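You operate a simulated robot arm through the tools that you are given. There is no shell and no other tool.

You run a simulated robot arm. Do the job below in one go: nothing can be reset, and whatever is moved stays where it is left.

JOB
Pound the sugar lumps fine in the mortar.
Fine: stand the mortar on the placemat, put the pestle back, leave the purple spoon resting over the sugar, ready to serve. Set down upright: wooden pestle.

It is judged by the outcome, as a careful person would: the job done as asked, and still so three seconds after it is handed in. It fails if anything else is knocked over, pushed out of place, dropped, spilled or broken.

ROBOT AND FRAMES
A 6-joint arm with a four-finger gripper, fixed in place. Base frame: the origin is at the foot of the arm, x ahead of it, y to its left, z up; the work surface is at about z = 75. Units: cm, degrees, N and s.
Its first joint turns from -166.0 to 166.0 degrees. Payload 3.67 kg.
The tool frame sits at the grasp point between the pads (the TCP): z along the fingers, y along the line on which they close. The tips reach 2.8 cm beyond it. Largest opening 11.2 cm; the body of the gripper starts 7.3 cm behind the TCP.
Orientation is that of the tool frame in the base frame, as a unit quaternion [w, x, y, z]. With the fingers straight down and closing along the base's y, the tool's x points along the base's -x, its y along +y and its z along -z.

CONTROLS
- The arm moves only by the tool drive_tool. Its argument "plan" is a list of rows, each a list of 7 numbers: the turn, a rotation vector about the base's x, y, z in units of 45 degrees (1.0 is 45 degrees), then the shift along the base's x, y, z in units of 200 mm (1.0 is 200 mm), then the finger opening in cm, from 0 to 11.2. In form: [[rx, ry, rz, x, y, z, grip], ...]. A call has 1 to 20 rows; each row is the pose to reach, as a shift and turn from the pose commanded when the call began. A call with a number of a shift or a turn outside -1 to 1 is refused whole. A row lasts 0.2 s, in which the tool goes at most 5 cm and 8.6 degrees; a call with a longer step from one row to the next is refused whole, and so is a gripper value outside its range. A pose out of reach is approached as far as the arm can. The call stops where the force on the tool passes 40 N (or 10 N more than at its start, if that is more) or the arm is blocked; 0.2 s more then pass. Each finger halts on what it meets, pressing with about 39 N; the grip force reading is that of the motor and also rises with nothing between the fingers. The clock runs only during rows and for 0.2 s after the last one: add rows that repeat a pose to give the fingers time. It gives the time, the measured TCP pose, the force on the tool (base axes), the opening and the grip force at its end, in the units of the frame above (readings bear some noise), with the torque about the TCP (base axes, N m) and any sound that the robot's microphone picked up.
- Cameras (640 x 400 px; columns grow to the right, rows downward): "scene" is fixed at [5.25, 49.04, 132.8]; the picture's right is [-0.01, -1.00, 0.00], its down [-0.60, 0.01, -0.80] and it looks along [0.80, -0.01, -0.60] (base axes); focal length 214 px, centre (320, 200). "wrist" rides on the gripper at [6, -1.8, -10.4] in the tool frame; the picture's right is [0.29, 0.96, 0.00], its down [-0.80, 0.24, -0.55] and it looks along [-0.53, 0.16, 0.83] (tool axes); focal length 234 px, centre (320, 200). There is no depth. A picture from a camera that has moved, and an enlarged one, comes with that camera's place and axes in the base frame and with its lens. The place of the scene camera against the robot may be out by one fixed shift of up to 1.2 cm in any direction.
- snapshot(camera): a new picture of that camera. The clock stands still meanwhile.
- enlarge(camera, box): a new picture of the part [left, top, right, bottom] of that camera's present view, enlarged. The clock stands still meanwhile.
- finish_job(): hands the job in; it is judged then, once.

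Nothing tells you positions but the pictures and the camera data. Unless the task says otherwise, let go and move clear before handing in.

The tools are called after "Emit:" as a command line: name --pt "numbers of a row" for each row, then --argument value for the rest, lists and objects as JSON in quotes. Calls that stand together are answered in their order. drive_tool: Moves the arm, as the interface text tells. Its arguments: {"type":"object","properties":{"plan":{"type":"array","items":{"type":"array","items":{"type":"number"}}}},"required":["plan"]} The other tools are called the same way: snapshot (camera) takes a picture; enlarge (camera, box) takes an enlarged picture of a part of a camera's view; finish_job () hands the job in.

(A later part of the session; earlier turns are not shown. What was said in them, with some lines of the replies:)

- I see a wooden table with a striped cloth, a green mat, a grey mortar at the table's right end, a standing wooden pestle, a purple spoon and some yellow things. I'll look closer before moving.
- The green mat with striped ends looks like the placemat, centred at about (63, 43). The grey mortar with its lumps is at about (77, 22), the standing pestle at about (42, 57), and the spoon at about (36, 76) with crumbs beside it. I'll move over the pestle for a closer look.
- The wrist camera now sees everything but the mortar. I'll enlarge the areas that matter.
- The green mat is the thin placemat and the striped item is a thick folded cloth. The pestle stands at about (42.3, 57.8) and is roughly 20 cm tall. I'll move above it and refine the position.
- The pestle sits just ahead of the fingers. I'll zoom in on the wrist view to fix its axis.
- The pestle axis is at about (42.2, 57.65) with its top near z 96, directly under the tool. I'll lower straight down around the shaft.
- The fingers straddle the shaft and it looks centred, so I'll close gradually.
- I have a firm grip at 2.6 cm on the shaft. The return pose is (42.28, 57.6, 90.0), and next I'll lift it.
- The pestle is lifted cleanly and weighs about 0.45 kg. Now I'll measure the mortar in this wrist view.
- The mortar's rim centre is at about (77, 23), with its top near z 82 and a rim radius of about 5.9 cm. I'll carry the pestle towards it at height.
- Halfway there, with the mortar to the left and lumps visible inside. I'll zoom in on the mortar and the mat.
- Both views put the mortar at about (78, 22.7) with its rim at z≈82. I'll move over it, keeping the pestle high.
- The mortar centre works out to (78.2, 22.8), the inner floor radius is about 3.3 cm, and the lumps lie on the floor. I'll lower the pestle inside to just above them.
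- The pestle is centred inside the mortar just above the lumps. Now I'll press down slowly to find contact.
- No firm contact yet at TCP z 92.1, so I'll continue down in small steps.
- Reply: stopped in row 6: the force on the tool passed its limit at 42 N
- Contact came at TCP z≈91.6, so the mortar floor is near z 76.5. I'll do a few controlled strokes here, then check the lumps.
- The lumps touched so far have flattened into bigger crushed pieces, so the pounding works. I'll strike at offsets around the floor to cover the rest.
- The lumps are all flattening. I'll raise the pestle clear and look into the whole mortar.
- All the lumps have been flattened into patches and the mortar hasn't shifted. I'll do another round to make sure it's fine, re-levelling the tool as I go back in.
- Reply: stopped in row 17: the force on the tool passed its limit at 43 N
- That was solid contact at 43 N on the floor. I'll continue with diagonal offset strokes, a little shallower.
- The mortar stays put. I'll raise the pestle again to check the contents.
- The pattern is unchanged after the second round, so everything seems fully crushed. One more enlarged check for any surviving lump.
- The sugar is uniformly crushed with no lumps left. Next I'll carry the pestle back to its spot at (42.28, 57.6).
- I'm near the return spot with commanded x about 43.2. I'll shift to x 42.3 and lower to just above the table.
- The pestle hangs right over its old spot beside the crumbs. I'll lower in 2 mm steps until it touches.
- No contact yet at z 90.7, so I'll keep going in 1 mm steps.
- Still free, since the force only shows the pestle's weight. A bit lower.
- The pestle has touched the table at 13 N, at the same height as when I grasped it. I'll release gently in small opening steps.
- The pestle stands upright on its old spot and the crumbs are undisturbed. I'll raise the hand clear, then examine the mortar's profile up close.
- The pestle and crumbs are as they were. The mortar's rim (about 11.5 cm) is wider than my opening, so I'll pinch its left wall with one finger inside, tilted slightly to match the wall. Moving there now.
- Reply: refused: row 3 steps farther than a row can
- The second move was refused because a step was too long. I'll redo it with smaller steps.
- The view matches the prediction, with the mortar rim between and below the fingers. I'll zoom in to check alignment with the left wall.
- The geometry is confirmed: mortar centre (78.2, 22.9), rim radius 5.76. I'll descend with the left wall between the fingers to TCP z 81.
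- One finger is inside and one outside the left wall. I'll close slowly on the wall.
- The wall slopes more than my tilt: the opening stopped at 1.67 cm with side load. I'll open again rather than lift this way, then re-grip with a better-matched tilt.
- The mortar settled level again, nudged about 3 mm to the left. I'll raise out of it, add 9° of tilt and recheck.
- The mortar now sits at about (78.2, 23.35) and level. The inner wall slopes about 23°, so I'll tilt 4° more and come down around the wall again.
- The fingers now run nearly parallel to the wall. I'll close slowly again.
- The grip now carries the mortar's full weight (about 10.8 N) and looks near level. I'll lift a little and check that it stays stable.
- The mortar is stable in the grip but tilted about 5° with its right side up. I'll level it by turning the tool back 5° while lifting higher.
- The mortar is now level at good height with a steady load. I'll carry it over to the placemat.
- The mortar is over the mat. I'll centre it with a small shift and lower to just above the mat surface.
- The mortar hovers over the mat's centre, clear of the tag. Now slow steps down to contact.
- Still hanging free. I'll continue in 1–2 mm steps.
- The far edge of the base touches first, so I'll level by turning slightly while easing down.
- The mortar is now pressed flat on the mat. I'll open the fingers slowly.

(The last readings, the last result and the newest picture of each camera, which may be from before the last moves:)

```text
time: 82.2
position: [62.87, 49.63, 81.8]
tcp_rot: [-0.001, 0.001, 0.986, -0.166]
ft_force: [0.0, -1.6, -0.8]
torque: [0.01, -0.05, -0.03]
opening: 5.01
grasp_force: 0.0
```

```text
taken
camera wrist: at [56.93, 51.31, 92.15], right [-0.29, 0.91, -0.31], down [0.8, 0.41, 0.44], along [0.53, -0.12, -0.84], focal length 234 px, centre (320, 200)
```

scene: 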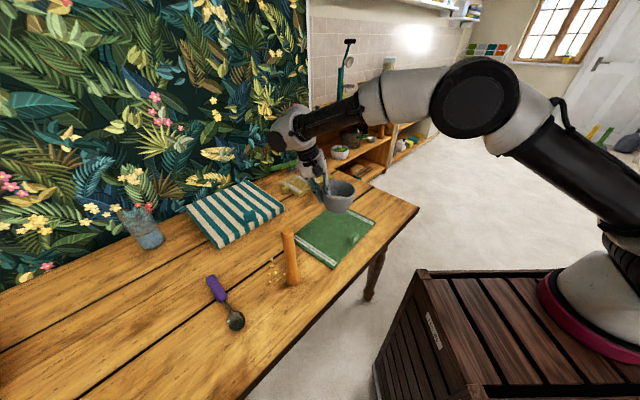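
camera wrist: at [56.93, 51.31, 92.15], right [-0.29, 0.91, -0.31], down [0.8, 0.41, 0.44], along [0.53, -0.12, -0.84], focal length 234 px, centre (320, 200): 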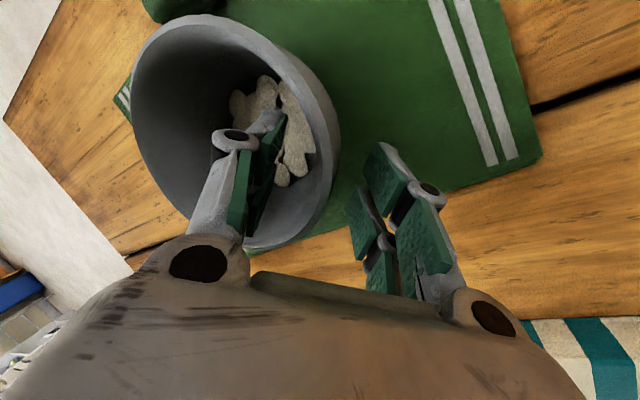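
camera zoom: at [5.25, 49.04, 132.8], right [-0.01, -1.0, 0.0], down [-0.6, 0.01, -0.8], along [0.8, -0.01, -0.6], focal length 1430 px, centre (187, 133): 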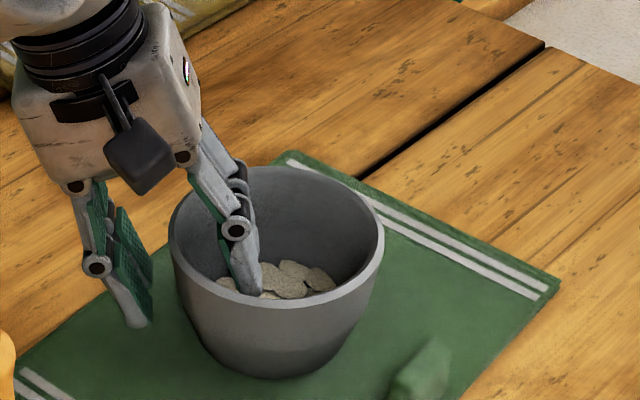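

Released, and the mortar stands on the mat. I'll retract straight up, then level the tool and inspect.

Emit:
drive_tool --pt "0 0 0 0 0 0.05 5" --pt "0 0 0 0 0 0.13 5" --pt "0 0 0 0 0 0.25 5" --pt "0 0 0 0 0 0.4 5" --pt "0 0 0 0 0 0.55 5" --pt "0.1 0 0 0 0 0.7 5" --pt "0.2 0 0 0 0 0.82 5" --pt "0.3 0 0 0 0 0.9 5" --pt "0.4 0 0 0 0 0.95 5" --pt "0.424 0 0 0 0 1.0 5" --pt "0.424 0 0 0 0 1.0 5"

Emit:
snapshot --camera "wrist"

Emit:
enlarge --camera "scene" --box '[280, 160, 400, 280]'

```text
time: 84.7
position: [62.84, 49.43, 101.92]
tcp_rot: [0.0, 0.002, 1.0, 0.0]
ft_force: [-0.7, -0.1, -0.3]
torque: [0.01, 0.04, 0.0]
opening: 4.96
grasp_force: 0.0
```

```text
taken
camera wrist: at [56.95, 47.78, 112.26], right [-0.29, 0.96, 0.0], down [0.8, 0.24, 0.55], along [0.53, 0.16, -0.83], focal length 234 px, centre (320, 200)
```

wrist: 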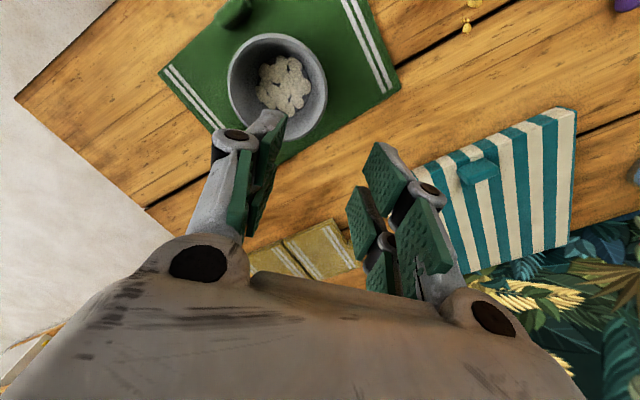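

```text
3.33 times, centred on (340, 220) of scene
camera zoom: at [5.25, 49.04, 132.8], right [-0.01, -1.0, 0.0], down [-0.6, 0.01, -0.8], along [0.8, -0.01, -0.6], focal length 715 px, centre (253, 133)
```

zoom: 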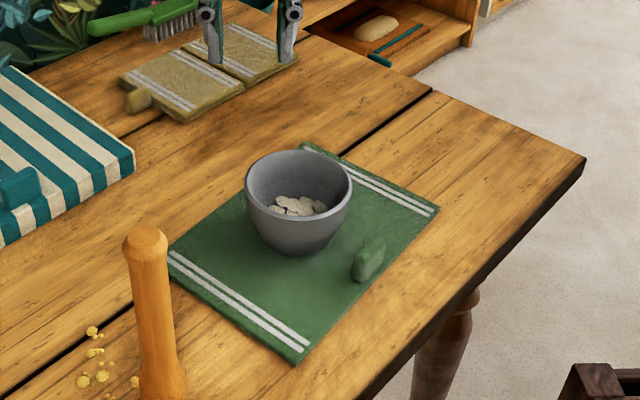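

The mortar stands upright well within the mat and the sugar is intact. I'll measure its exact position.

Emit:
enlarge --camera "wrist" --box '[200, 20, 360, 140]'

```text
3.33 times, centred on (280, 80) of wrist
camera zoom: at [56.95, 47.78, 112.26], right [-0.29, 0.96, 0.0], down [0.8, 0.24, 0.55], along [0.53, 0.16, -0.83], focal length 781 px, centre (453, 600)
```

zoom: 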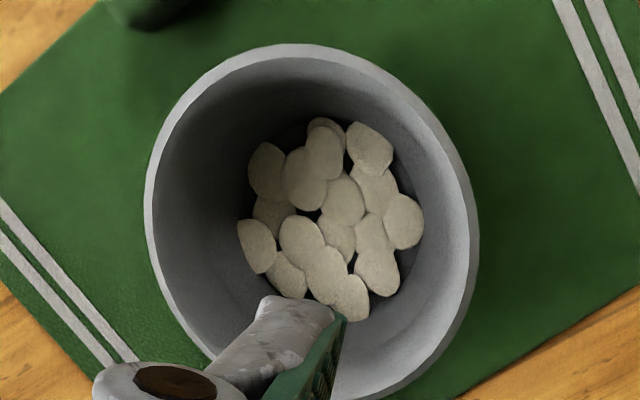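

The mortar centre is at (62.8, 44.4) with its rim at z≈82.5. Next is the spoon, so I'll take a closer look at its shape.

Emit:
enlarge --camera "scene" --box '[200, 265, 255, 340]'

Emit:
drive_tool --pt "0 0 0.1 -0.08 0.1 0.02 7" --pt "0 0 0.2 -0.2 0.24 0.03 7" --pt "0 0 0.3 -0.34 0.38 0.04 7" --pt "0 0 0.4 -0.48 0.52 0.04 7" --pt "0 0 0.5 -0.62 0.66 0.04 7" --pt "0 0 0.6 -0.76 0.8 0.04 7" --pt "0 0 0.7 -0.88 0.92 0.04 7" --pt "0 0 0.8 -0.95 0.98 0.04 7" --pt "0 0 0.9 -1.0 1.0 0.04 7" --pt "0 0 0.9 -1.0 1.0 0.04 7"

Emit:
snapshot --camera "wrist"

```text
5.33 times, centred on (228, 302) of scene
camera zoom: at [5.25, 49.04, 132.8], right [-0.01, -1.0, 0.0], down [-0.6, 0.01, -0.8], along [0.8, -0.01, -0.6], focal length 1144 px, centre (813, -347)
```

zoom: 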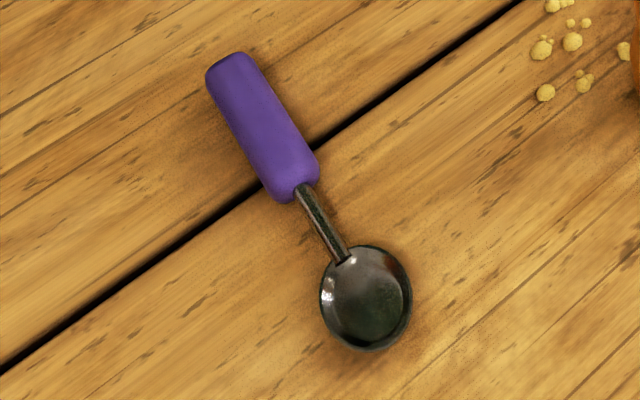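

```text
time: 86.8
position: [42.91, 67.91, 101.96]
tcp_rot: [0.0, -0.347, 0.938, -0.001]
ft_force: [-0.6, 0.2, -0.1]
torque: [0.0, 0.02, 0.04]
opening: 6.99
grasp_force: 0.0
out of reach, approached as far as the arm can: row 7, 8, 9, 10
```

```text
taken
camera wrist: at [39.76, 62.75, 112.38], right [-0.84, 0.54, 0.0], down [0.45, 0.7, 0.55], along [0.3, 0.46, -0.83], focal length 234 px, centre (320, 200)
```

wrist: 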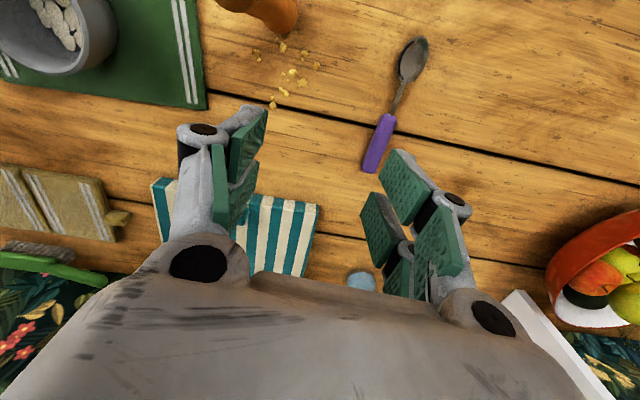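

The last rows were reported out of reach, though the orientation was reached. I'll hold in place to see where the commanded pose stands.

Emit:
drive_tool --pt "0 0 0 0 0 0 7"

Emit:
snapshot --camera "scene"

Emit:
enlarge --camera "wrist" --box '[340, 20, 460, 180]'

```text
time: 87.2
position: [43.07, 67.82, 102.05]
tcp_rot: [-0.001, -0.345, 0.939, 0.0]
ft_force: [0.2, 0.5, 0.6]
torque: [0.01, -0.01, -0.01]
opening: 7.0
grasp_force: 0.1
```

```text
taken
```

scene: 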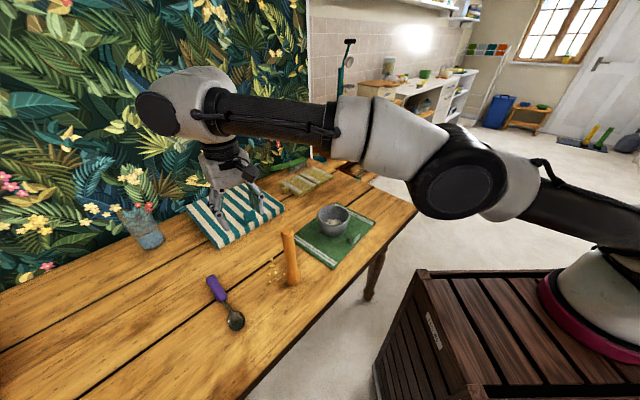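

```text
2.50 times, centred on (400, 100) of wrist
camera zoom: at [39.76, 62.74, 112.39], right [-0.84, 0.54, 0.0], down [0.45, 0.7, 0.55], along [0.3, 0.46, -0.83], focal length 585 px, centre (120, 450)
```

zoom: 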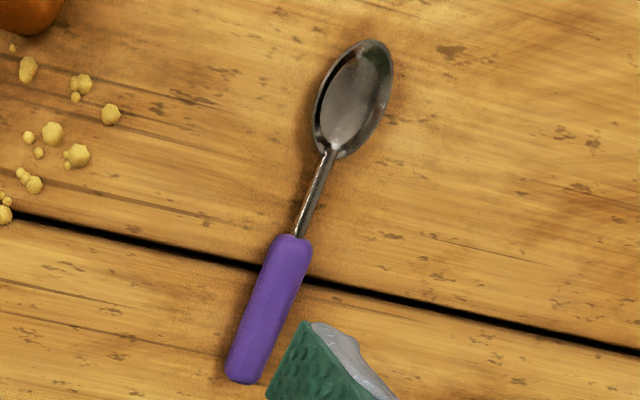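

The arm is nearly stretched at this height, but the spoon handle at about (37.5, 77.7) is within reach lower down. I'll lower first, then move outward.

Emit:
drive_tool --pt "0 0 0 0 0 -0.1 7" --pt "0 0 0 0 0 -0.25 7" --pt "0 0 0 0 0 -0.4 7" --pt "0 0 0 0 0 -0.5 7" --pt "0 0 0 0 0 -0.5 7"

```text
time: 88.5
position: [42.96, 67.87, 92.11]
tcp_rot: [-0.001, -0.345, 0.939, -0.001]
ft_force: [0.3, -0.5, -0.2]
torque: [-0.03, 0.01, 0.0]
opening: 7.01
grasp_force: 0.0
```

The commanded pose follows the reached one, now (42.96, 67.87, 92.1). I'll move out over the spoon handle.

Emit:
drive_tool --pt "0 0 0.02 -0.05 0.09 -0.04 7" --pt "0 0 0.04 -0.12 0.22 -0.1 7" --pt "0 0 0.049 -0.19 0.35 -0.15 7" --pt "0 0 0.049 -0.25 0.45 -0.2 7" --pt "0 0 0.049 -0.27 0.49 -0.2 7" --pt "0 0 0.049 -0.27 0.49 -0.2 7"

Emit:
snapshot --camera "wrist"

Emit:
enlarge --camera "scene" --box '[170, 200, 290, 340]'

```text
time: 89.8
position: [37.16, 71.62, 87.55]
tcp_rot: [-0.001, -0.364, 0.931, 0.0]
ft_force: [-0.4, -0.5, -0.7]
torque: [-0.05, -0.01, 0.04]
opening: 7.01
grasp_force: 0.0
out of reach, approached as far as the arm can: row 2, 3, 4, 5, 6
```

```text
taken
camera wrist: at [34.04, 66.31, 97.98], right [-0.86, 0.51, 0.0], down [0.42, 0.72, 0.55], along [0.28, 0.48, -0.83], focal length 234 px, centre (320, 200)
```

wrist: 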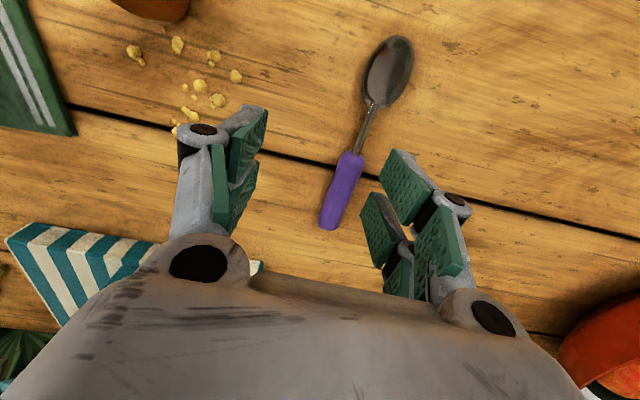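

```text
2.86 times, centred on (230, 270) of scene
camera zoom: at [5.25, 49.04, 132.8], right [-0.01, -1.0, 0.0], down [-0.6, 0.01, -0.8], along [0.8, -0.01, -0.6], focal length 613 px, centre (577, 0)
```

zoom: 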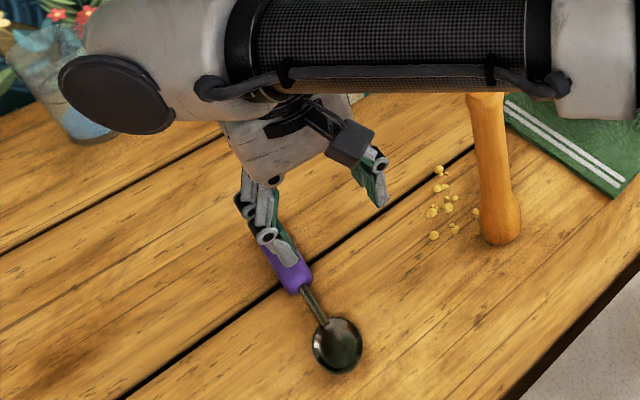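

Still out of reach at radius ~81 here, although a larger radius was fine elsewhere. I'll look at the arm's configuration before going on.

Emit:
snapshot --camera "scene"

```text
taken
```

scene: 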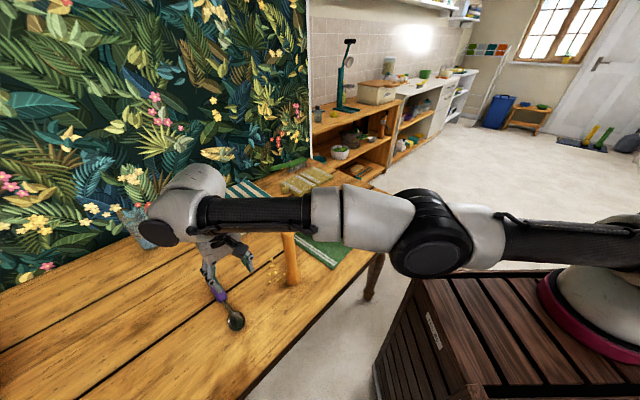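

The arm looks stretched, so I'll test whether the tool's yaw affects the reach by turning back 22° while moving outward at safe height.

Emit:
drive_tool --pt "0 0 -0.1 0 0.05 0.05 7" --pt "0 0 -0.2 0 0.1 0.1 7" --pt "0 0 -0.3 0 0.15 0.1 7" --pt "0 0 -0.4 0 0.2 0.1 7" --pt "0 0 -0.5 0 0.25 0.1 7" --pt "0 0 -0.5 0 0.3 0.1 7" --pt "0 0 -0.5 0 0.3 0.1 7"

Emit:
snapshot --camera "scene"

```text
time: 91.5
position: [37.25, 71.51, 89.38]
tcp_rot: [-0.001, -0.174, 0.985, 0.0]
ft_force: [-0.9, 0.5, -0.9]
torque: [-0.02, 0.02, 0.03]
opening: 7.01
grasp_force: 0.1
out of reach, approached as far as the arm can: row 1, 2, 3, 4, 5, 6, 7
```

```text
taken
```

scene: 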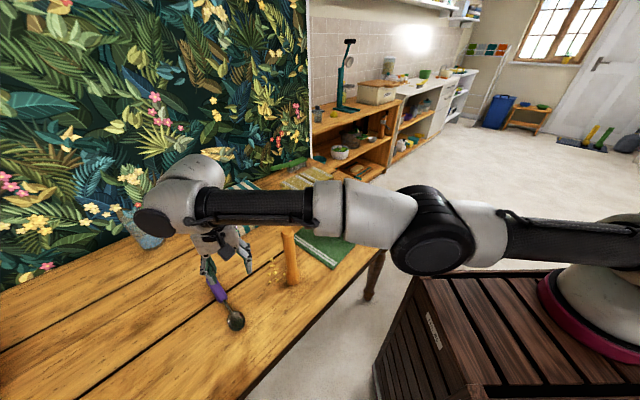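

The limit fits a base axis further to the right than assumed: at this spot the arm is truly stretched. Tilting the fingers outward along the spoon's axis brings the wrist closer, so I'll restore the yaw and pull in slightly first.

Emit:
drive_tool --pt "0 0 0.1 0 -0.05 0.03 7" --pt "0 0 0.2 0 -0.1 0.06 7" --pt "0 0 0.3 0 -0.15 0.1 7" --pt "0 0 0.4 0 -0.15 0.1 7" --pt "0 0 0.504 0 -0.15 0.1 7" --pt "0 0 0.504 0 -0.15 0.1 7"

Emit:
enlarge --camera "scene" --box '[380, 180, 640, 400]'

```text
time: 92.8
position: [37.08, 68.79, 91.25]
tcp_rot: [-0.001, -0.365, 0.931, 0.0]
ft_force: [0.8, 0.1, -0.1]
torque: [0.0, 0.01, -0.02]
opening: 7.03
grasp_force: 0.0
```

```text
1.82 times, centred on (510, 290) of scene
camera zoom: at [5.25, 49.04, 132.8], right [-0.01, -1.0, 0.0], down [-0.6, 0.01, -0.8], along [0.8, -0.01, -0.6], focal length 390 px, centre (-26, 36)
```

zoom: 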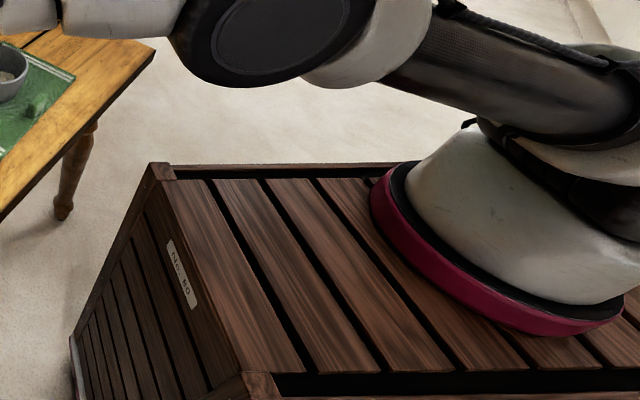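

That is the robot's base on the crate, off to the right, which explains the limit. I'll tilt the fingers 30° outward along the spoon axis and move above the inner end of the handle.

Emit:
drive_tool --pt "0.075 -0.082 0 -0.005 0.05 0 6" --pt "0.15 -0.163 0 -0.012 0.1 0 6" --pt "0.226 -0.245 0 -0.02 0.16 0 6" --pt "0.301 -0.327 0 -0.028 0.23 -0.01 6" --pt "0.377 -0.408 0 -0.036 0.3 -0.02 6" --pt "0.452 -0.49 0 -0.044 0.36 -0.04 6" --pt "0.452 -0.49 0 -0.048 0.405 -0.07 6" --pt "0.452 -0.49 0 -0.048 0.405 -0.07 6"

Emit:
snapshot --camera "wrist"

Emit:
snapshot --camera "scene"

```text
time: 94.7
position: [35.9, 77.17, 89.98]
tcp_rot: [0.241, -0.352, 0.899, 0.094]
ft_force: [-0.3, 0.6, 0.7]
torque: [-0.01, -0.03, -0.01]
opening: 6.01
grasp_force: 0.1
```

```text
taken
camera wrist: at [29.65, 68.78, 95.89], right [-0.83, 0.53, -0.14], down [0.14, 0.46, 0.88], along [0.53, 0.71, -0.46], focal length 234 px, centre (320, 200)
```

wrist: 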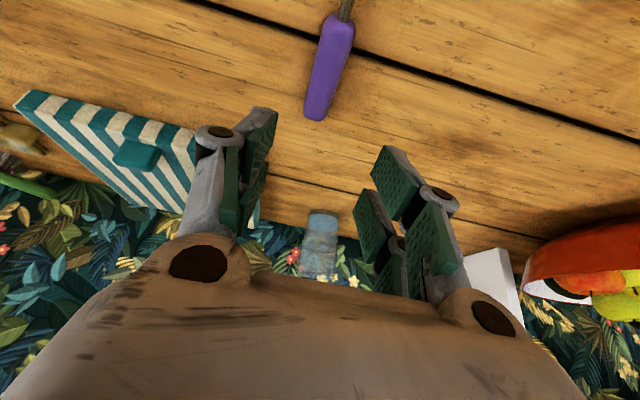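

```text
taken
```

scene: 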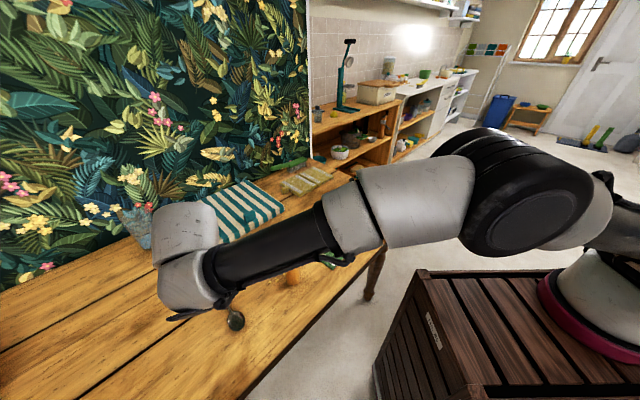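

I'm tilted and in reach above the handle, about 0.6 cm off its axis. I'll correct that and descend around it.

Emit:
drive_tool --pt "0 0 0.02 0.011 -0.012 -0.05 6" --pt "0 0 0.04 0.022 -0.025 -0.12 6" --pt "0 0 0.04 0.022 -0.025 -0.2 6" --pt "0 0 0.04 0.022 -0.025 -0.28 6" --pt "0 0 0.04 0.022 -0.025 -0.36 6" --pt "0 0 0.04 0.022 -0.025 -0.42 6" --pt "0 0 0.04 0.022 -0.025 -0.42 6"

Emit:
snapshot --camera "wrist"

Emit:
enlarge --camera "scene" --box '[140, 200, 320, 340]'

```text
time: 96.2
position: [36.44, 76.57, 81.5]
tcp_rot: [0.239, -0.367, 0.894, 0.097]
ft_force: [0.1, 0.4, 0.4]
torque: [0.0, -0.02, -0.01]
opening: 6.01
grasp_force: 0.1
```

```text
taken
camera wrist: at [30.48, 68.01, 87.54], right [-0.85, 0.51, -0.14], down [0.13, 0.46, 0.88], along [0.51, 0.73, -0.46], focal length 234 px, centre (320, 200)
```

wrist: 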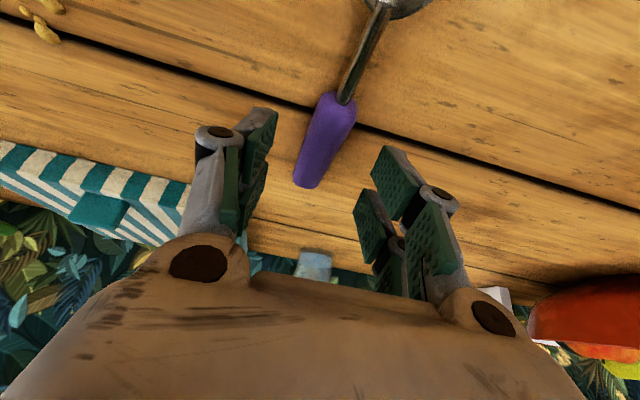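

```text
2.86 times, centred on (230, 270) of scene
camera zoom: at [5.25, 49.04, 132.8], right [-0.01, -1.0, 0.0], down [-0.6, 0.01, -0.8], along [0.8, -0.01, -0.6], focal length 613 px, centre (577, 0)
```

zoom: 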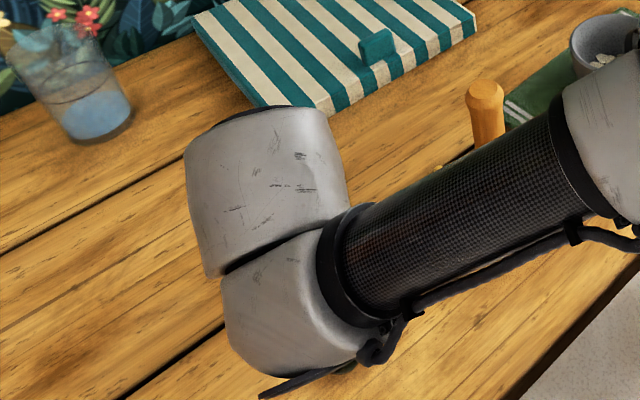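

The handle is centred between the fingers. I'll lower the last 3 cm slowly.

Emit:
drive_tool --pt "0 0 0 0 0 -0.03 6" --pt "0 0 0 0 0 -0.06 6" --pt "0 0 0 0 0 -0.09 6" --pt "0 0 0 0 0 -0.115 6" --pt "0 0 0 0 0 -0.135 6" --pt "0 0 0 0 0 -0.15 6" --pt "0 0 0 0 0 -0.16 6" --pt "0 0 0 0 0 -0.16 6"

Emit:
snapshot --camera "wrist"

```text
time: 98.0
position: [36.34, 76.53, 78.4]
tcp_rot: [0.239, -0.367, 0.894, 0.098]
ft_force: [0.9, -0.6, 6.8]
torque: [-0.11, -0.05, -0.01]
opening: 6.07
grasp_force: 0.0
```

```text
taken
camera wrist: at [30.39, 68.05, 84.4], right [-0.85, 0.51, -0.14], down [0.13, 0.46, 0.88], along [0.51, 0.73, -0.46], focal length 234 px, centre (320, 200)
```

wrist: 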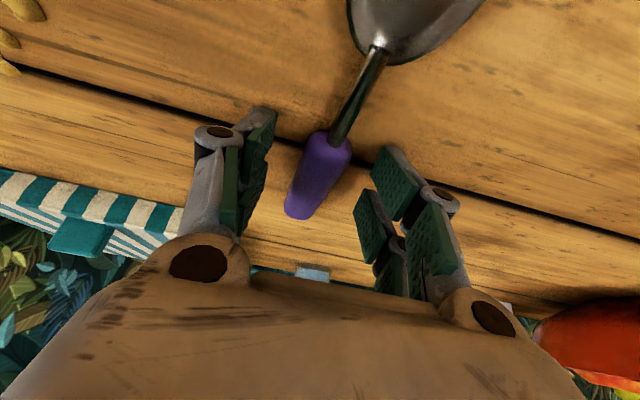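

The fingertips just touch the table at 6.8 N. I'll raise 2 mm and close on the handle.

Emit:
drive_tool --pt "0 0 0 0 0 0.01 6" --pt "0 0 0 0 0 0.01 5" --pt "0 0 0 0 0 0.01 4.2" --pt "0 0 0 0 0 0.01 3.6" --pt "0 0 0 0 0 0.01 3.1" --pt "0 0 0 0 0 0.01 2.7" --pt "0 0 0 0 0 0.01 2.3" --pt "0 0 0 0 0 0.01 1.9" --pt "0 0 0 0 0 0.01 1.4" --pt "0 0 0 0 0 0.01 0.8" --pt "0 0 0 0 0 0.01 0" --pt "0 0 0 0 0 0.01 0" --pt "0 0 0 0 0 0.01 0"

Emit:
snapshot --camera "wrist"

```text
time: 100.8
position: [36.36, 76.66, 78.53]
tcp_rot: [0.239, -0.366, 0.894, 0.099]
ft_force: [0.3, 5.4, 19.7]
torque: [0.16, 0.18, -0.08]
opening: 2.52
grasp_force: 38.7
```

```text
taken
camera wrist: at [30.39, 68.07, 84.58], right [-0.85, 0.51, -0.14], down [0.13, 0.46, 0.88], along [0.51, 0.73, -0.46], focal length 234 px, centre (320, 200)
```

wrist: 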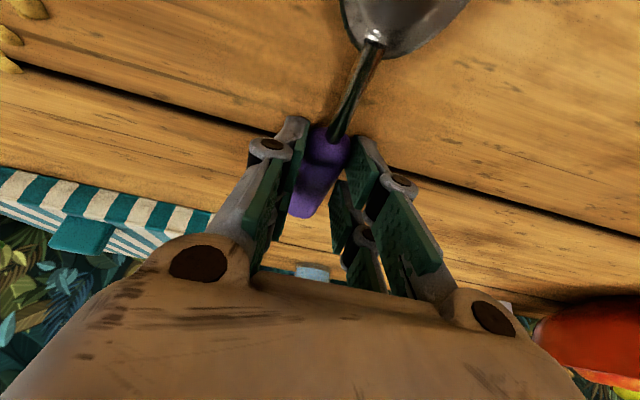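

I have the handle at 2.5 cm opening. I'll lift gently and check how it hangs.

Emit:
drive_tool --pt "0 0 0 0 0 0.02 0" --pt "0 0 0 0 0 0.04 0" --pt "0 0 0 0 0 0.08 0" --pt "0 0 0 0 0 0.14 0" --pt "0 0 0 0 0 0.22 0" --pt "0 0 0 0 0 0.3 0" --pt "0 0 0 0 0 0.36 0" --pt "0 0 0 0 0 0.4 0" --pt "0 0 0 0 0 0.4 0"

Emit:
snapshot --camera "wrist"

Emit:
snapshot --camera "scene"

```text
time: 102.8
position: [36.5, 76.7, 86.46]
tcp_rot: [0.239, -0.367, 0.894, 0.097]
ft_force: [0.8, 0.0, -0.5]
torque: [0.0, -0.02, -0.02]
opening: 2.54
grasp_force: 39.1
```

```text
taken
camera wrist: at [30.43, 68.1, 92.49], right [-0.85, 0.51, -0.14], down [0.13, 0.46, 0.88], along [0.51, 0.73, -0.46], focal length 234 px, centre (320, 200)
```

wrist: 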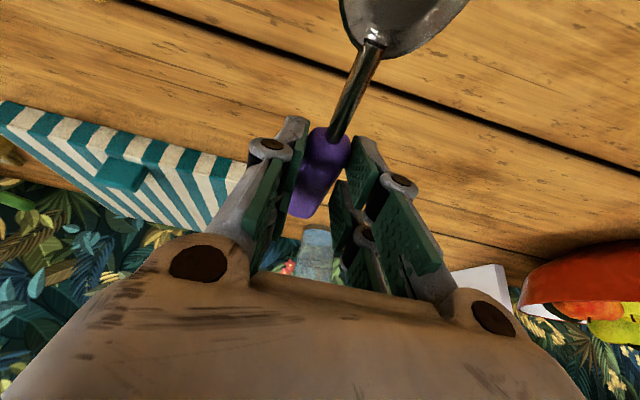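

```text
taken
```

scene: 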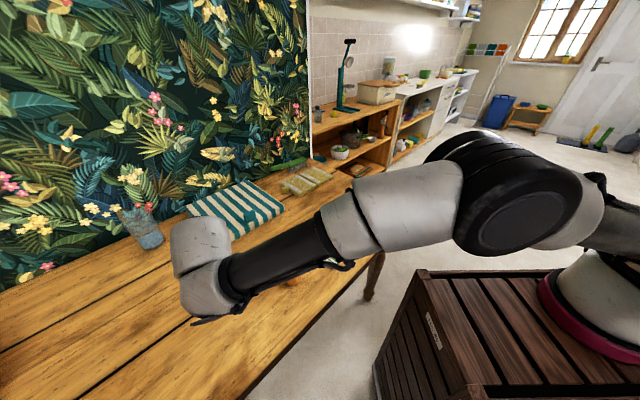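

The spoon is held firmly. To pass the pestle (top at z≈96) safely I'll first move in a bit and rise high before crossing to the mortar.

Emit:
drive_tool --pt "0 0 0 0.02 -0.02 0.05 0" --pt "0 0 0 0.05 -0.05 0.12 0" --pt "0 0 0 0.09 -0.09 0.2 0" --pt "0 0 0 0.13 -0.135 0.29 0" --pt "0 0 0 0.17 -0.175 0.38 0" --pt "0 0 0 0.2 -0.205 0.46 0" --pt "0 0 0 0.215 -0.222 0.54 0" --pt "0 0 0 0.215 -0.222 0.64 0" --pt "0 0 0 0.215 -0.222 0.74 0" --pt "0 0 0 0.215 -0.222 0.84 0" --pt "0 0 0 0.215 -0.222 0.92 0" --pt "0 0 0 0.215 -0.222 0.92 0"

Emit:
snapshot --camera "scene"

Emit:
snapshot --camera "wrist"

```text
time: 105.5
position: [40.61, 72.06, 104.96]
tcp_rot: [0.24, -0.367, 0.894, 0.097]
ft_force: [-0.2, -0.7, -1.3]
torque: [-0.01, -0.04, 0.0]
opening: 2.52
grasp_force: 38.9
```

```text
taken
```

scene: 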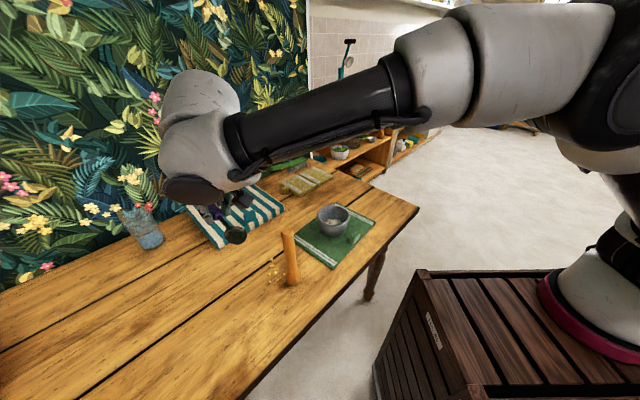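

```text
taken
camera wrist: at [34.64, 63.49, 110.99], right [-0.85, 0.51, -0.14], down [0.13, 0.46, 0.88], along [0.51, 0.73, -0.46], focal length 234 px, centre (320, 200)
```

wrist: 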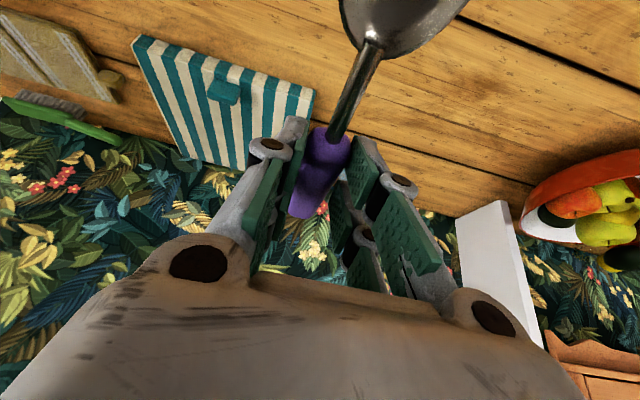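

All clear. Crossing at z 105 towards the mortar in two moves.

Emit:
drive_tool --pt "0 0 0 0.03 -0.03 0 0" --pt "0 0 0 0.09 -0.09 0 0" --pt "0 0 0 0.17 -0.175 0 0" --pt "0 0 0 0.26 -0.27 0 0" --pt "0 0 0 0.35 -0.365 0 0" --pt "0 0 0 0.44 -0.455 0 0" --pt "0 0 0 0.52 -0.535 0 0" --pt "0 0 0 0.58 -0.6 0 0" --pt "0 0 0 0.612 -0.632 0 0" --pt "0 0 0 0.612 -0.632 0 0"

Emit:
drive_tool --pt "0 0 0 0.03 -0.03 0 0" --pt "0 0 0 0.09 -0.09 0 0" --pt "0 0 0 0.17 -0.175 0 0" --pt "0 0 0 0.26 -0.27 0 0" --pt "0 0 0 0.35 -0.365 0 0" --pt "0 0 0 0.44 -0.455 0 0" --pt "0 0 0 0.52 -0.535 0 0" --pt "0 0 0 0.58 -0.6 0 0" --pt "0 0 0 0.612 -0.632 0 0" --pt "0 0 0 0.612 -0.632 0 0"

Emit:
snapshot --camera "wrist"

Emit:
snapshot --camera "scene"

```text
time: 107.7
position: [52.69, 59.38, 104.89]
tcp_rot: [0.239, -0.367, 0.894, 0.097]
ft_force: [0.9, 0.6, -1.0]
torque: [0.02, 0.02, -0.03]
opening: 2.49
grasp_force: 39.3
```

```text
time: 109.8
position: [65.22, 46.86, 104.97]
tcp_rot: [0.239, -0.366, 0.894, 0.097]
ft_force: [0.1, -0.3, 0.2]
torque: [0.0, 0.02, -0.03]
opening: 2.52
grasp_force: 39.2
```

```text
taken
camera wrist: at [59.21, 38.37, 110.99], right [-0.85, 0.51, -0.14], down [0.13, 0.46, 0.88], along [0.51, 0.73, -0.46], focal length 234 px, centre (320, 200)
```

wrist: 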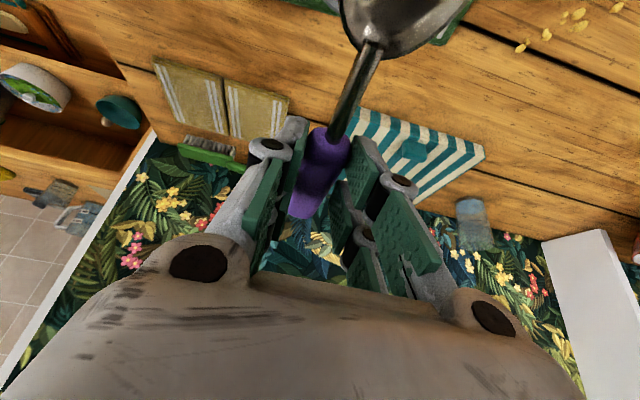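

```text
taken
```

scene: 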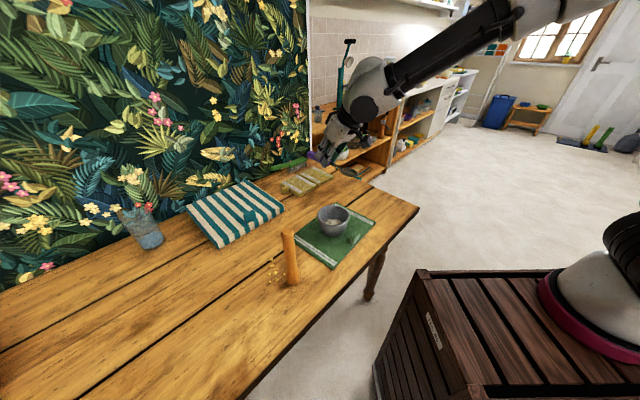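

The spoon's axis passes over the mortar's centre. I'll lower to just above the rim.

Emit:
drive_tool --pt "0 0 0 0 0 -0.08 0" --pt "0 0 0 0 0 -0.2 0" --pt "0 0 0 0 0 -0.34 0" --pt "0 0 0 0 0 -0.48 0" --pt "0 0 0 0 0 -0.6 0" --pt "0 0 0 0 0 -0.7 0" --pt "0 0 0 0 0 -0.78 0" --pt "0 0 0 0 0 -0.84 0" --pt "0 0 0 0 0 -0.88 0" --pt "0 0 0 0 0 -0.88 0"

Emit:
enlarge --camera "scene" --box '[290, 160, 390, 250]'

Emit:
snapshot --camera "wrist"

```text
time: 112.0
position: [65.22, 46.95, 87.24]
tcp_rot: [0.238, -0.367, 0.894, 0.097]
ft_force: [0.7, -1.0, -0.2]
torque: [0.03, -0.01, -0.03]
opening: 2.56
grasp_force: 39.0
```

```text
4.44 times, centred on (340, 205) of scene
camera zoom: at [5.25, 49.04, 132.8], right [-0.01, -1.0, 0.0], down [-0.6, 0.01, -0.8], along [0.8, -0.01, -0.6], focal length 953 px, centre (231, 178)
```

zoom: 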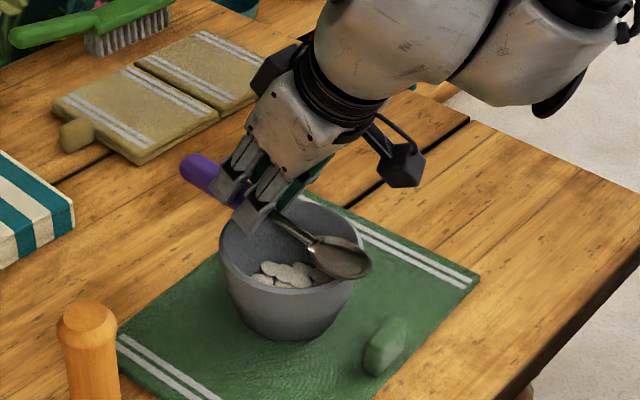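

```text
taken
camera wrist: at [59.2, 38.39, 93.16], right [-0.85, 0.51, -0.14], down [0.13, 0.46, 0.88], along [0.51, 0.73, -0.46], focal length 234 px, centre (320, 200)
```

wrist: 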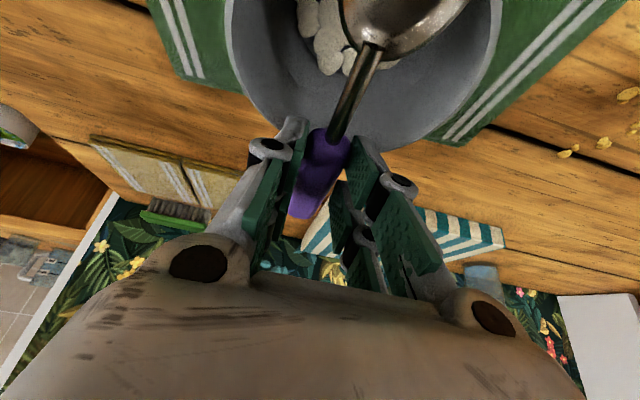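

The spoon hovers about 1 cm above the rim, spanning the mortar. Lowering in small steps until it touches.

Emit:
drive_tool --pt "0 0 0 0 0 -0.01 0" --pt "0 0 0 0 0 -0.02 0" --pt "0 0 0 0 0 -0.03 0" --pt "0 0 0 0 0 -0.04 0" --pt "0 0 0 0 0 -0.04 0"

Emit:
enlarge --camera "scene" --box '[310, 180, 370, 235]'

```text
time: 113.2
position: [65.3, 46.94, 86.48]
tcp_rot: [0.24, -0.366, 0.894, 0.097]
ft_force: [0.2, 0.4, -1.1]
torque: [0.01, 0.01, 0.0]
opening: 2.54
grasp_force: 38.4
```

```text
7.27 times, centred on (340, 208) of scene
camera zoom: at [5.25, 49.04, 132.8], right [-0.01, -1.0, 0.0], down [-0.6, 0.01, -0.8], along [0.8, -0.01, -0.6], focal length 1560 px, centre (174, 146)
```

zoom: 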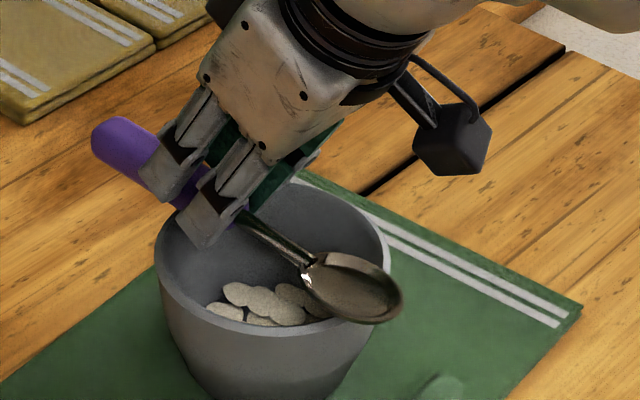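

Nearly there: the bowl is over the near-right rim and the handle over the far-left rim. Continuing in 1 mm steps.

Emit:
drive_tool --pt "0 0 0 0 0 -0.005 0" --pt "0 0 0 0 0 -0.01 0" --pt "0 0 0 0 0 -0.015 0" --pt "0 0 0 0 0 -0.015 0"

```text
time: 114.2
position: [65.29, 46.81, 86.35]
tcp_rot: [0.24, -0.366, 0.894, 0.099]
ft_force: [-0.3, -1.4, 17.0]
torque: [-0.41, 0.56, 0.03]
opening: 2.53
grasp_force: 39.3
```

Both sides touch the rim, with the load centred between the contact points. I'll ease up by about 1 mm and release slowly.

Emit:
drive_tool --pt "0 0 0 0 0 0.004 0" --pt "0 0 0 0 0 0.006 0" --pt "0 0 0 0 0 0.006 0"

```text
time: 115.0
position: [65.12, 46.96, 86.29]
tcp_rot: [0.239, -0.367, 0.894, 0.097]
ft_force: [1.4, 2.3, 7.9]
torque: [0.29, -0.15, 0.01]
opening: 2.52
grasp_force: 38.8
```

Emit:
drive_tool --pt "0 0 0 0 0 0.003 0" --pt "0 0 0 0 0 0.005 0" --pt "0 0 0 0 0 0.005 0"

Emit:
enlarge --camera "scene" --box '[310, 180, 370, 235]'

```text
time: 115.8
position: [65.04, 46.86, 86.23]
tcp_rot: [0.238, -0.367, 0.894, 0.097]
ft_force: [-0.1, -1.1, 2.5]
torque: [0.0, -0.04, -0.01]
opening: 2.54
grasp_force: 39.4
```

```text
7.27 times, centred on (340, 208) of scene
camera zoom: at [5.25, 49.04, 132.8], right [-0.01, -1.0, 0.0], down [-0.6, 0.01, -0.8], along [0.8, -0.01, -0.6], focal length 1560 px, centre (174, 146)
```

zoom: 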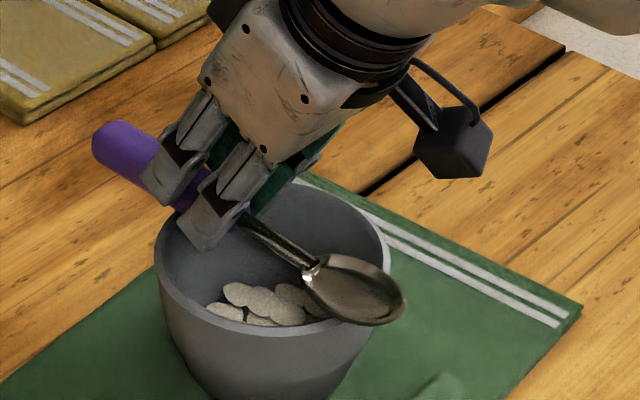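

Light contact of 2.5 N now. Opening slowly.

Emit:
drive_tool --pt "0 0 0 0 0 0 2.4" --pt "0 0 0 0 0 0 2.6" --pt "0 0 0 0 0 0 2.75" --pt "0 0 0 0 0 0 2.9" --pt "0 0 0 0 0 0 3.1" --pt "0 0 0 0 0 0 3.4" --pt "0 0 0 0 0 0 3.8" --pt "0 0 0 0 0 0 4.3" --pt "0 0 0 0 0 0 4.8" --pt "0 0 0 0 0 0 5.2" --pt "0 0 0 0 0 0 5.2"

Emit:
enlarge --camera "scene" --box '[310, 180, 370, 235]'

Emit:
snapshot --camera "wrist"

```text
time: 118.2
position: [65.23, 46.88, 86.3]
tcp_rot: [0.24, -0.366, 0.894, 0.097]
ft_force: [0.3, 0.1, 0.5]
torque: [-0.01, 0.05, 0.03]
opening: 5.21
grasp_force: 0.2
```

```text
7.27 times, centred on (340, 208) of scene
camera zoom: at [5.25, 49.04, 132.8], right [-0.01, -1.0, 0.0], down [-0.6, 0.01, -0.8], along [0.8, -0.01, -0.6], focal length 1560 px, centre (174, 146)
```

zoom: 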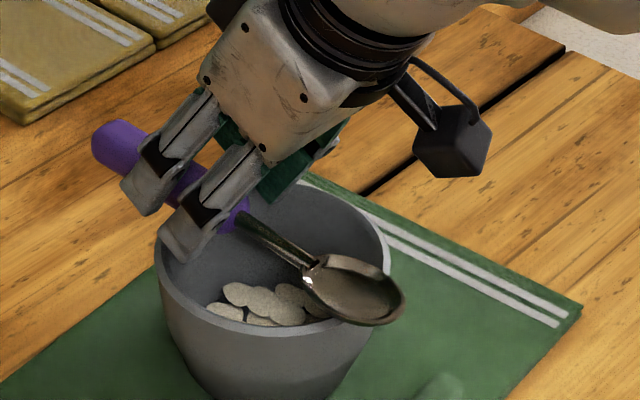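

```text
taken
camera wrist: at [59.11, 38.35, 92.37], right [-0.85, 0.51, -0.14], down [0.13, 0.46, 0.88], along [0.51, 0.73, -0.46], focal length 234 px, centre (320, 200)
```

wrist: 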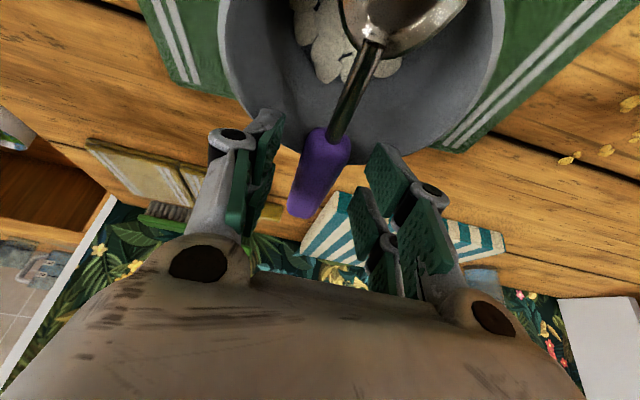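

The spoon stays in place by itself across the rim. I'll withdraw straight up.

Emit:
drive_tool --pt "0 0 0 0 0 0.02 5.2" --pt "0 0 0 0 0 0.05 5.2" --pt "0 0 0 0 0 0.1 5.2" --pt "0 0 0 0 0 0.16 5.2" --pt "0 0 0 0 0 0.24 5.2" --pt "0 0 0 0 0 0.34 5.2" --pt "0 0 0 0 0 0.46 5.2" --pt "0 0 0 0 0 0.6 5.2" --pt "0 0 0 0 0 0.75 5.2" --pt "0 0 0 0 0 0.9 5.2" --pt "0 0 0 0 0 0.9 5.2"

Emit:
enlarge --camera "scene" --box '[300, 170, 380, 245]'

Emit:
snapshot --camera "scene"

Emit:
snapshot --camera "wrist"

```text
time: 120.7
position: [65.42, 46.87, 104.34]
tcp_rot: [0.239, -0.367, 0.894, 0.098]
ft_force: [-0.8, -0.3, -1.2]
torque: [0.01, 0.0, 0.0]
opening: 5.16
grasp_force: 0.1
```

```text
5.33 times, centred on (340, 208) of scene
camera zoom: at [5.25, 49.04, 132.8], right [-0.01, -1.0, 0.0], down [-0.6, 0.01, -0.8], along [0.8, -0.01, -0.6], focal length 1144 px, centre (213, 160)
```

zoom: 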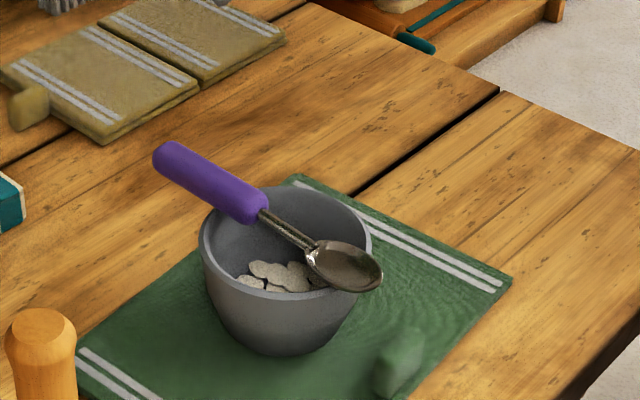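

```text
taken
```

scene: 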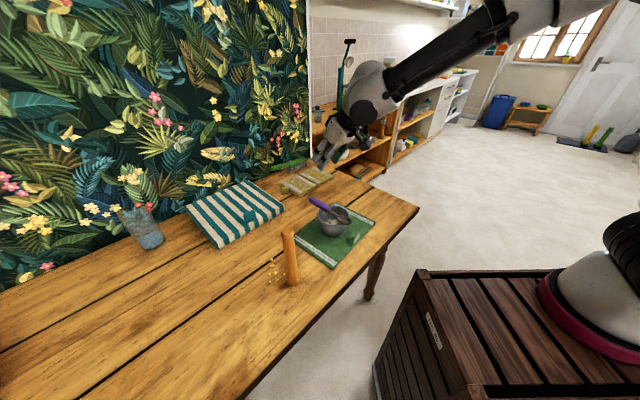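

```text
taken
camera wrist: at [59.43, 38.43, 110.3], right [-0.85, 0.51, -0.14], down [0.13, 0.46, 0.88], along [0.51, 0.73, -0.46], focal length 234 px, centre (320, 200)
```

wrist: 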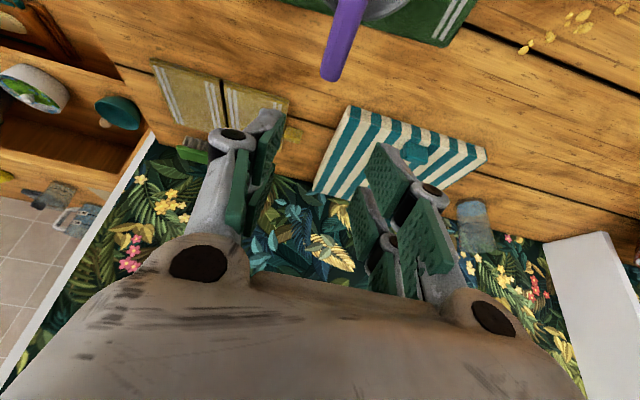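

The spoon rests stably across the rim with its bowl by the sugar, and nothing else has moved. I'll move the arm clear and compare the whole scene with the start.

Emit:
drive_tool --pt "0 0 0 0 0 0.1 5.2" --pt "0 0 0 -0.05 -0.1 0.2 5.2" --pt "0 0 0 -0.12 -0.25 0.25 5.2" --pt "0 0 0 -0.2 -0.4 0.3 5.2" --pt "0 0 0 -0.28 -0.55 0.3 5.2" --pt "0 0 0 -0.36 -0.7 0.3 5.2" --pt "0 0 0 -0.4 -0.8 0.3 5.2" --pt "0 0 0 -0.4 -0.8 0.3 5.2" --pt "0 0 0 -0.4 -0.8 0.3 5.2" --pt "0 0 0 -0.4 -0.8 0.3 5.2" --pt "0 0 0 -0.4 -0.8 0.3 5.2" --pt "0 0 0 -0.4 -0.8 0.3 5.2"

Emit:
enlarge --camera "scene" --box '[160, 140, 440, 340]'

Emit:
enlarge --camera "scene" --box '[315, 185, 365, 235]'

Emit:
enlarge --camera "scene" --box '[260, 220, 320, 295]'

```text
time: 123.2
position: [57.27, 30.7, 110.42]
tcp_rot: [0.239, -0.366, 0.894, 0.097]
ft_force: [-0.6, 0.3, 0.2]
torque: [-0.05, -0.03, 0.01]
opening: 5.17
grasp_force: 0.1
```

```text
2.00 times, centred on (300, 240) of scene
camera zoom: at [5.25, 49.04, 132.8], right [-0.01, -1.0, 0.0], down [-0.6, 0.01, -0.8], along [0.8, -0.01, -0.6], focal length 429 px, centre (360, 120)
```

zoom: 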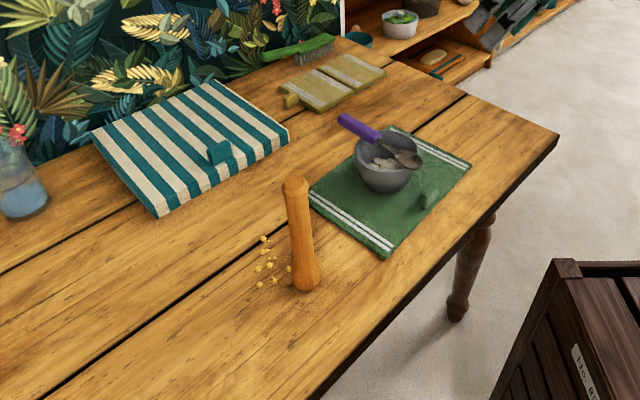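

```text
8.00 times, centred on (340, 210) of scene
camera zoom: at [5.25, 49.04, 132.8], right [-0.01, -1.0, 0.0], down [-0.6, 0.01, -0.8], along [0.8, -0.01, -0.6], focal length 1716 px, centre (160, 120)
```

zoom: 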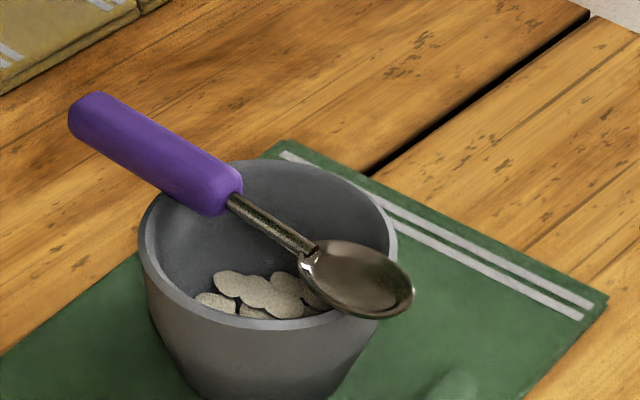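

```text
5.33 times, centred on (290, 258) of scene
camera zoom: at [5.25, 49.04, 132.8], right [-0.01, -1.0, 0.0], down [-0.6, 0.01, -0.8], along [0.8, -0.01, -0.6], focal length 1144 px, centre (480, -107)
```

zoom: 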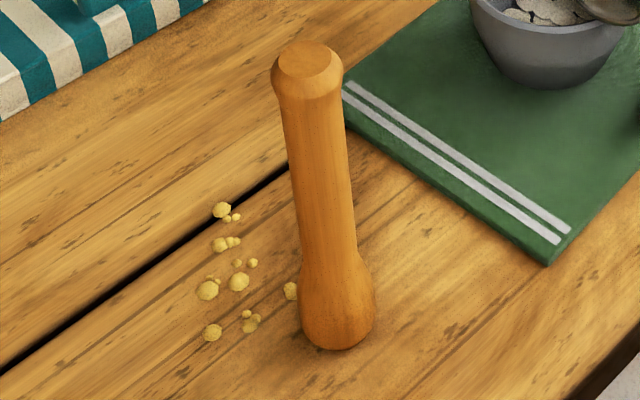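

The mortar with its evenly crushed sugar stands on the mat, the mat hasn't shifted, and the pestle is upright about 3 mm from its old spot. The spoon lies still across the rim over the sugar, the crumbs and cloths are undisturbed, and the arm is clear, so I'm handing in.

Emit:
finish_job

```text
The job is handed in.
```

The job is done and handed in. The result of the judging hasn't come back.

- **Sugar:** I pounded the lumps over the whole mortar floor until every one was crushed flat. A second round of strokes changed nothing, so I took that as fine.
- **Mortar:** it stands upright near the centre of the green mat, which I took to be the placemat. None of the sugar spilled when I moved it, and the mat hasn't shifted.
- **Pestle:** it is standing upright again, about 3 mm from where it started.
- **Spoon:** the purple spoon lies across the mortar's rim over the sugar. It stayed still for several seconds after I let go, but about half of its bowl sits on the rim rather than directly above the sugar.

The crumbs, the striped cloth and the yellow cloths look undisturbed, and the arm is clear of the table items.
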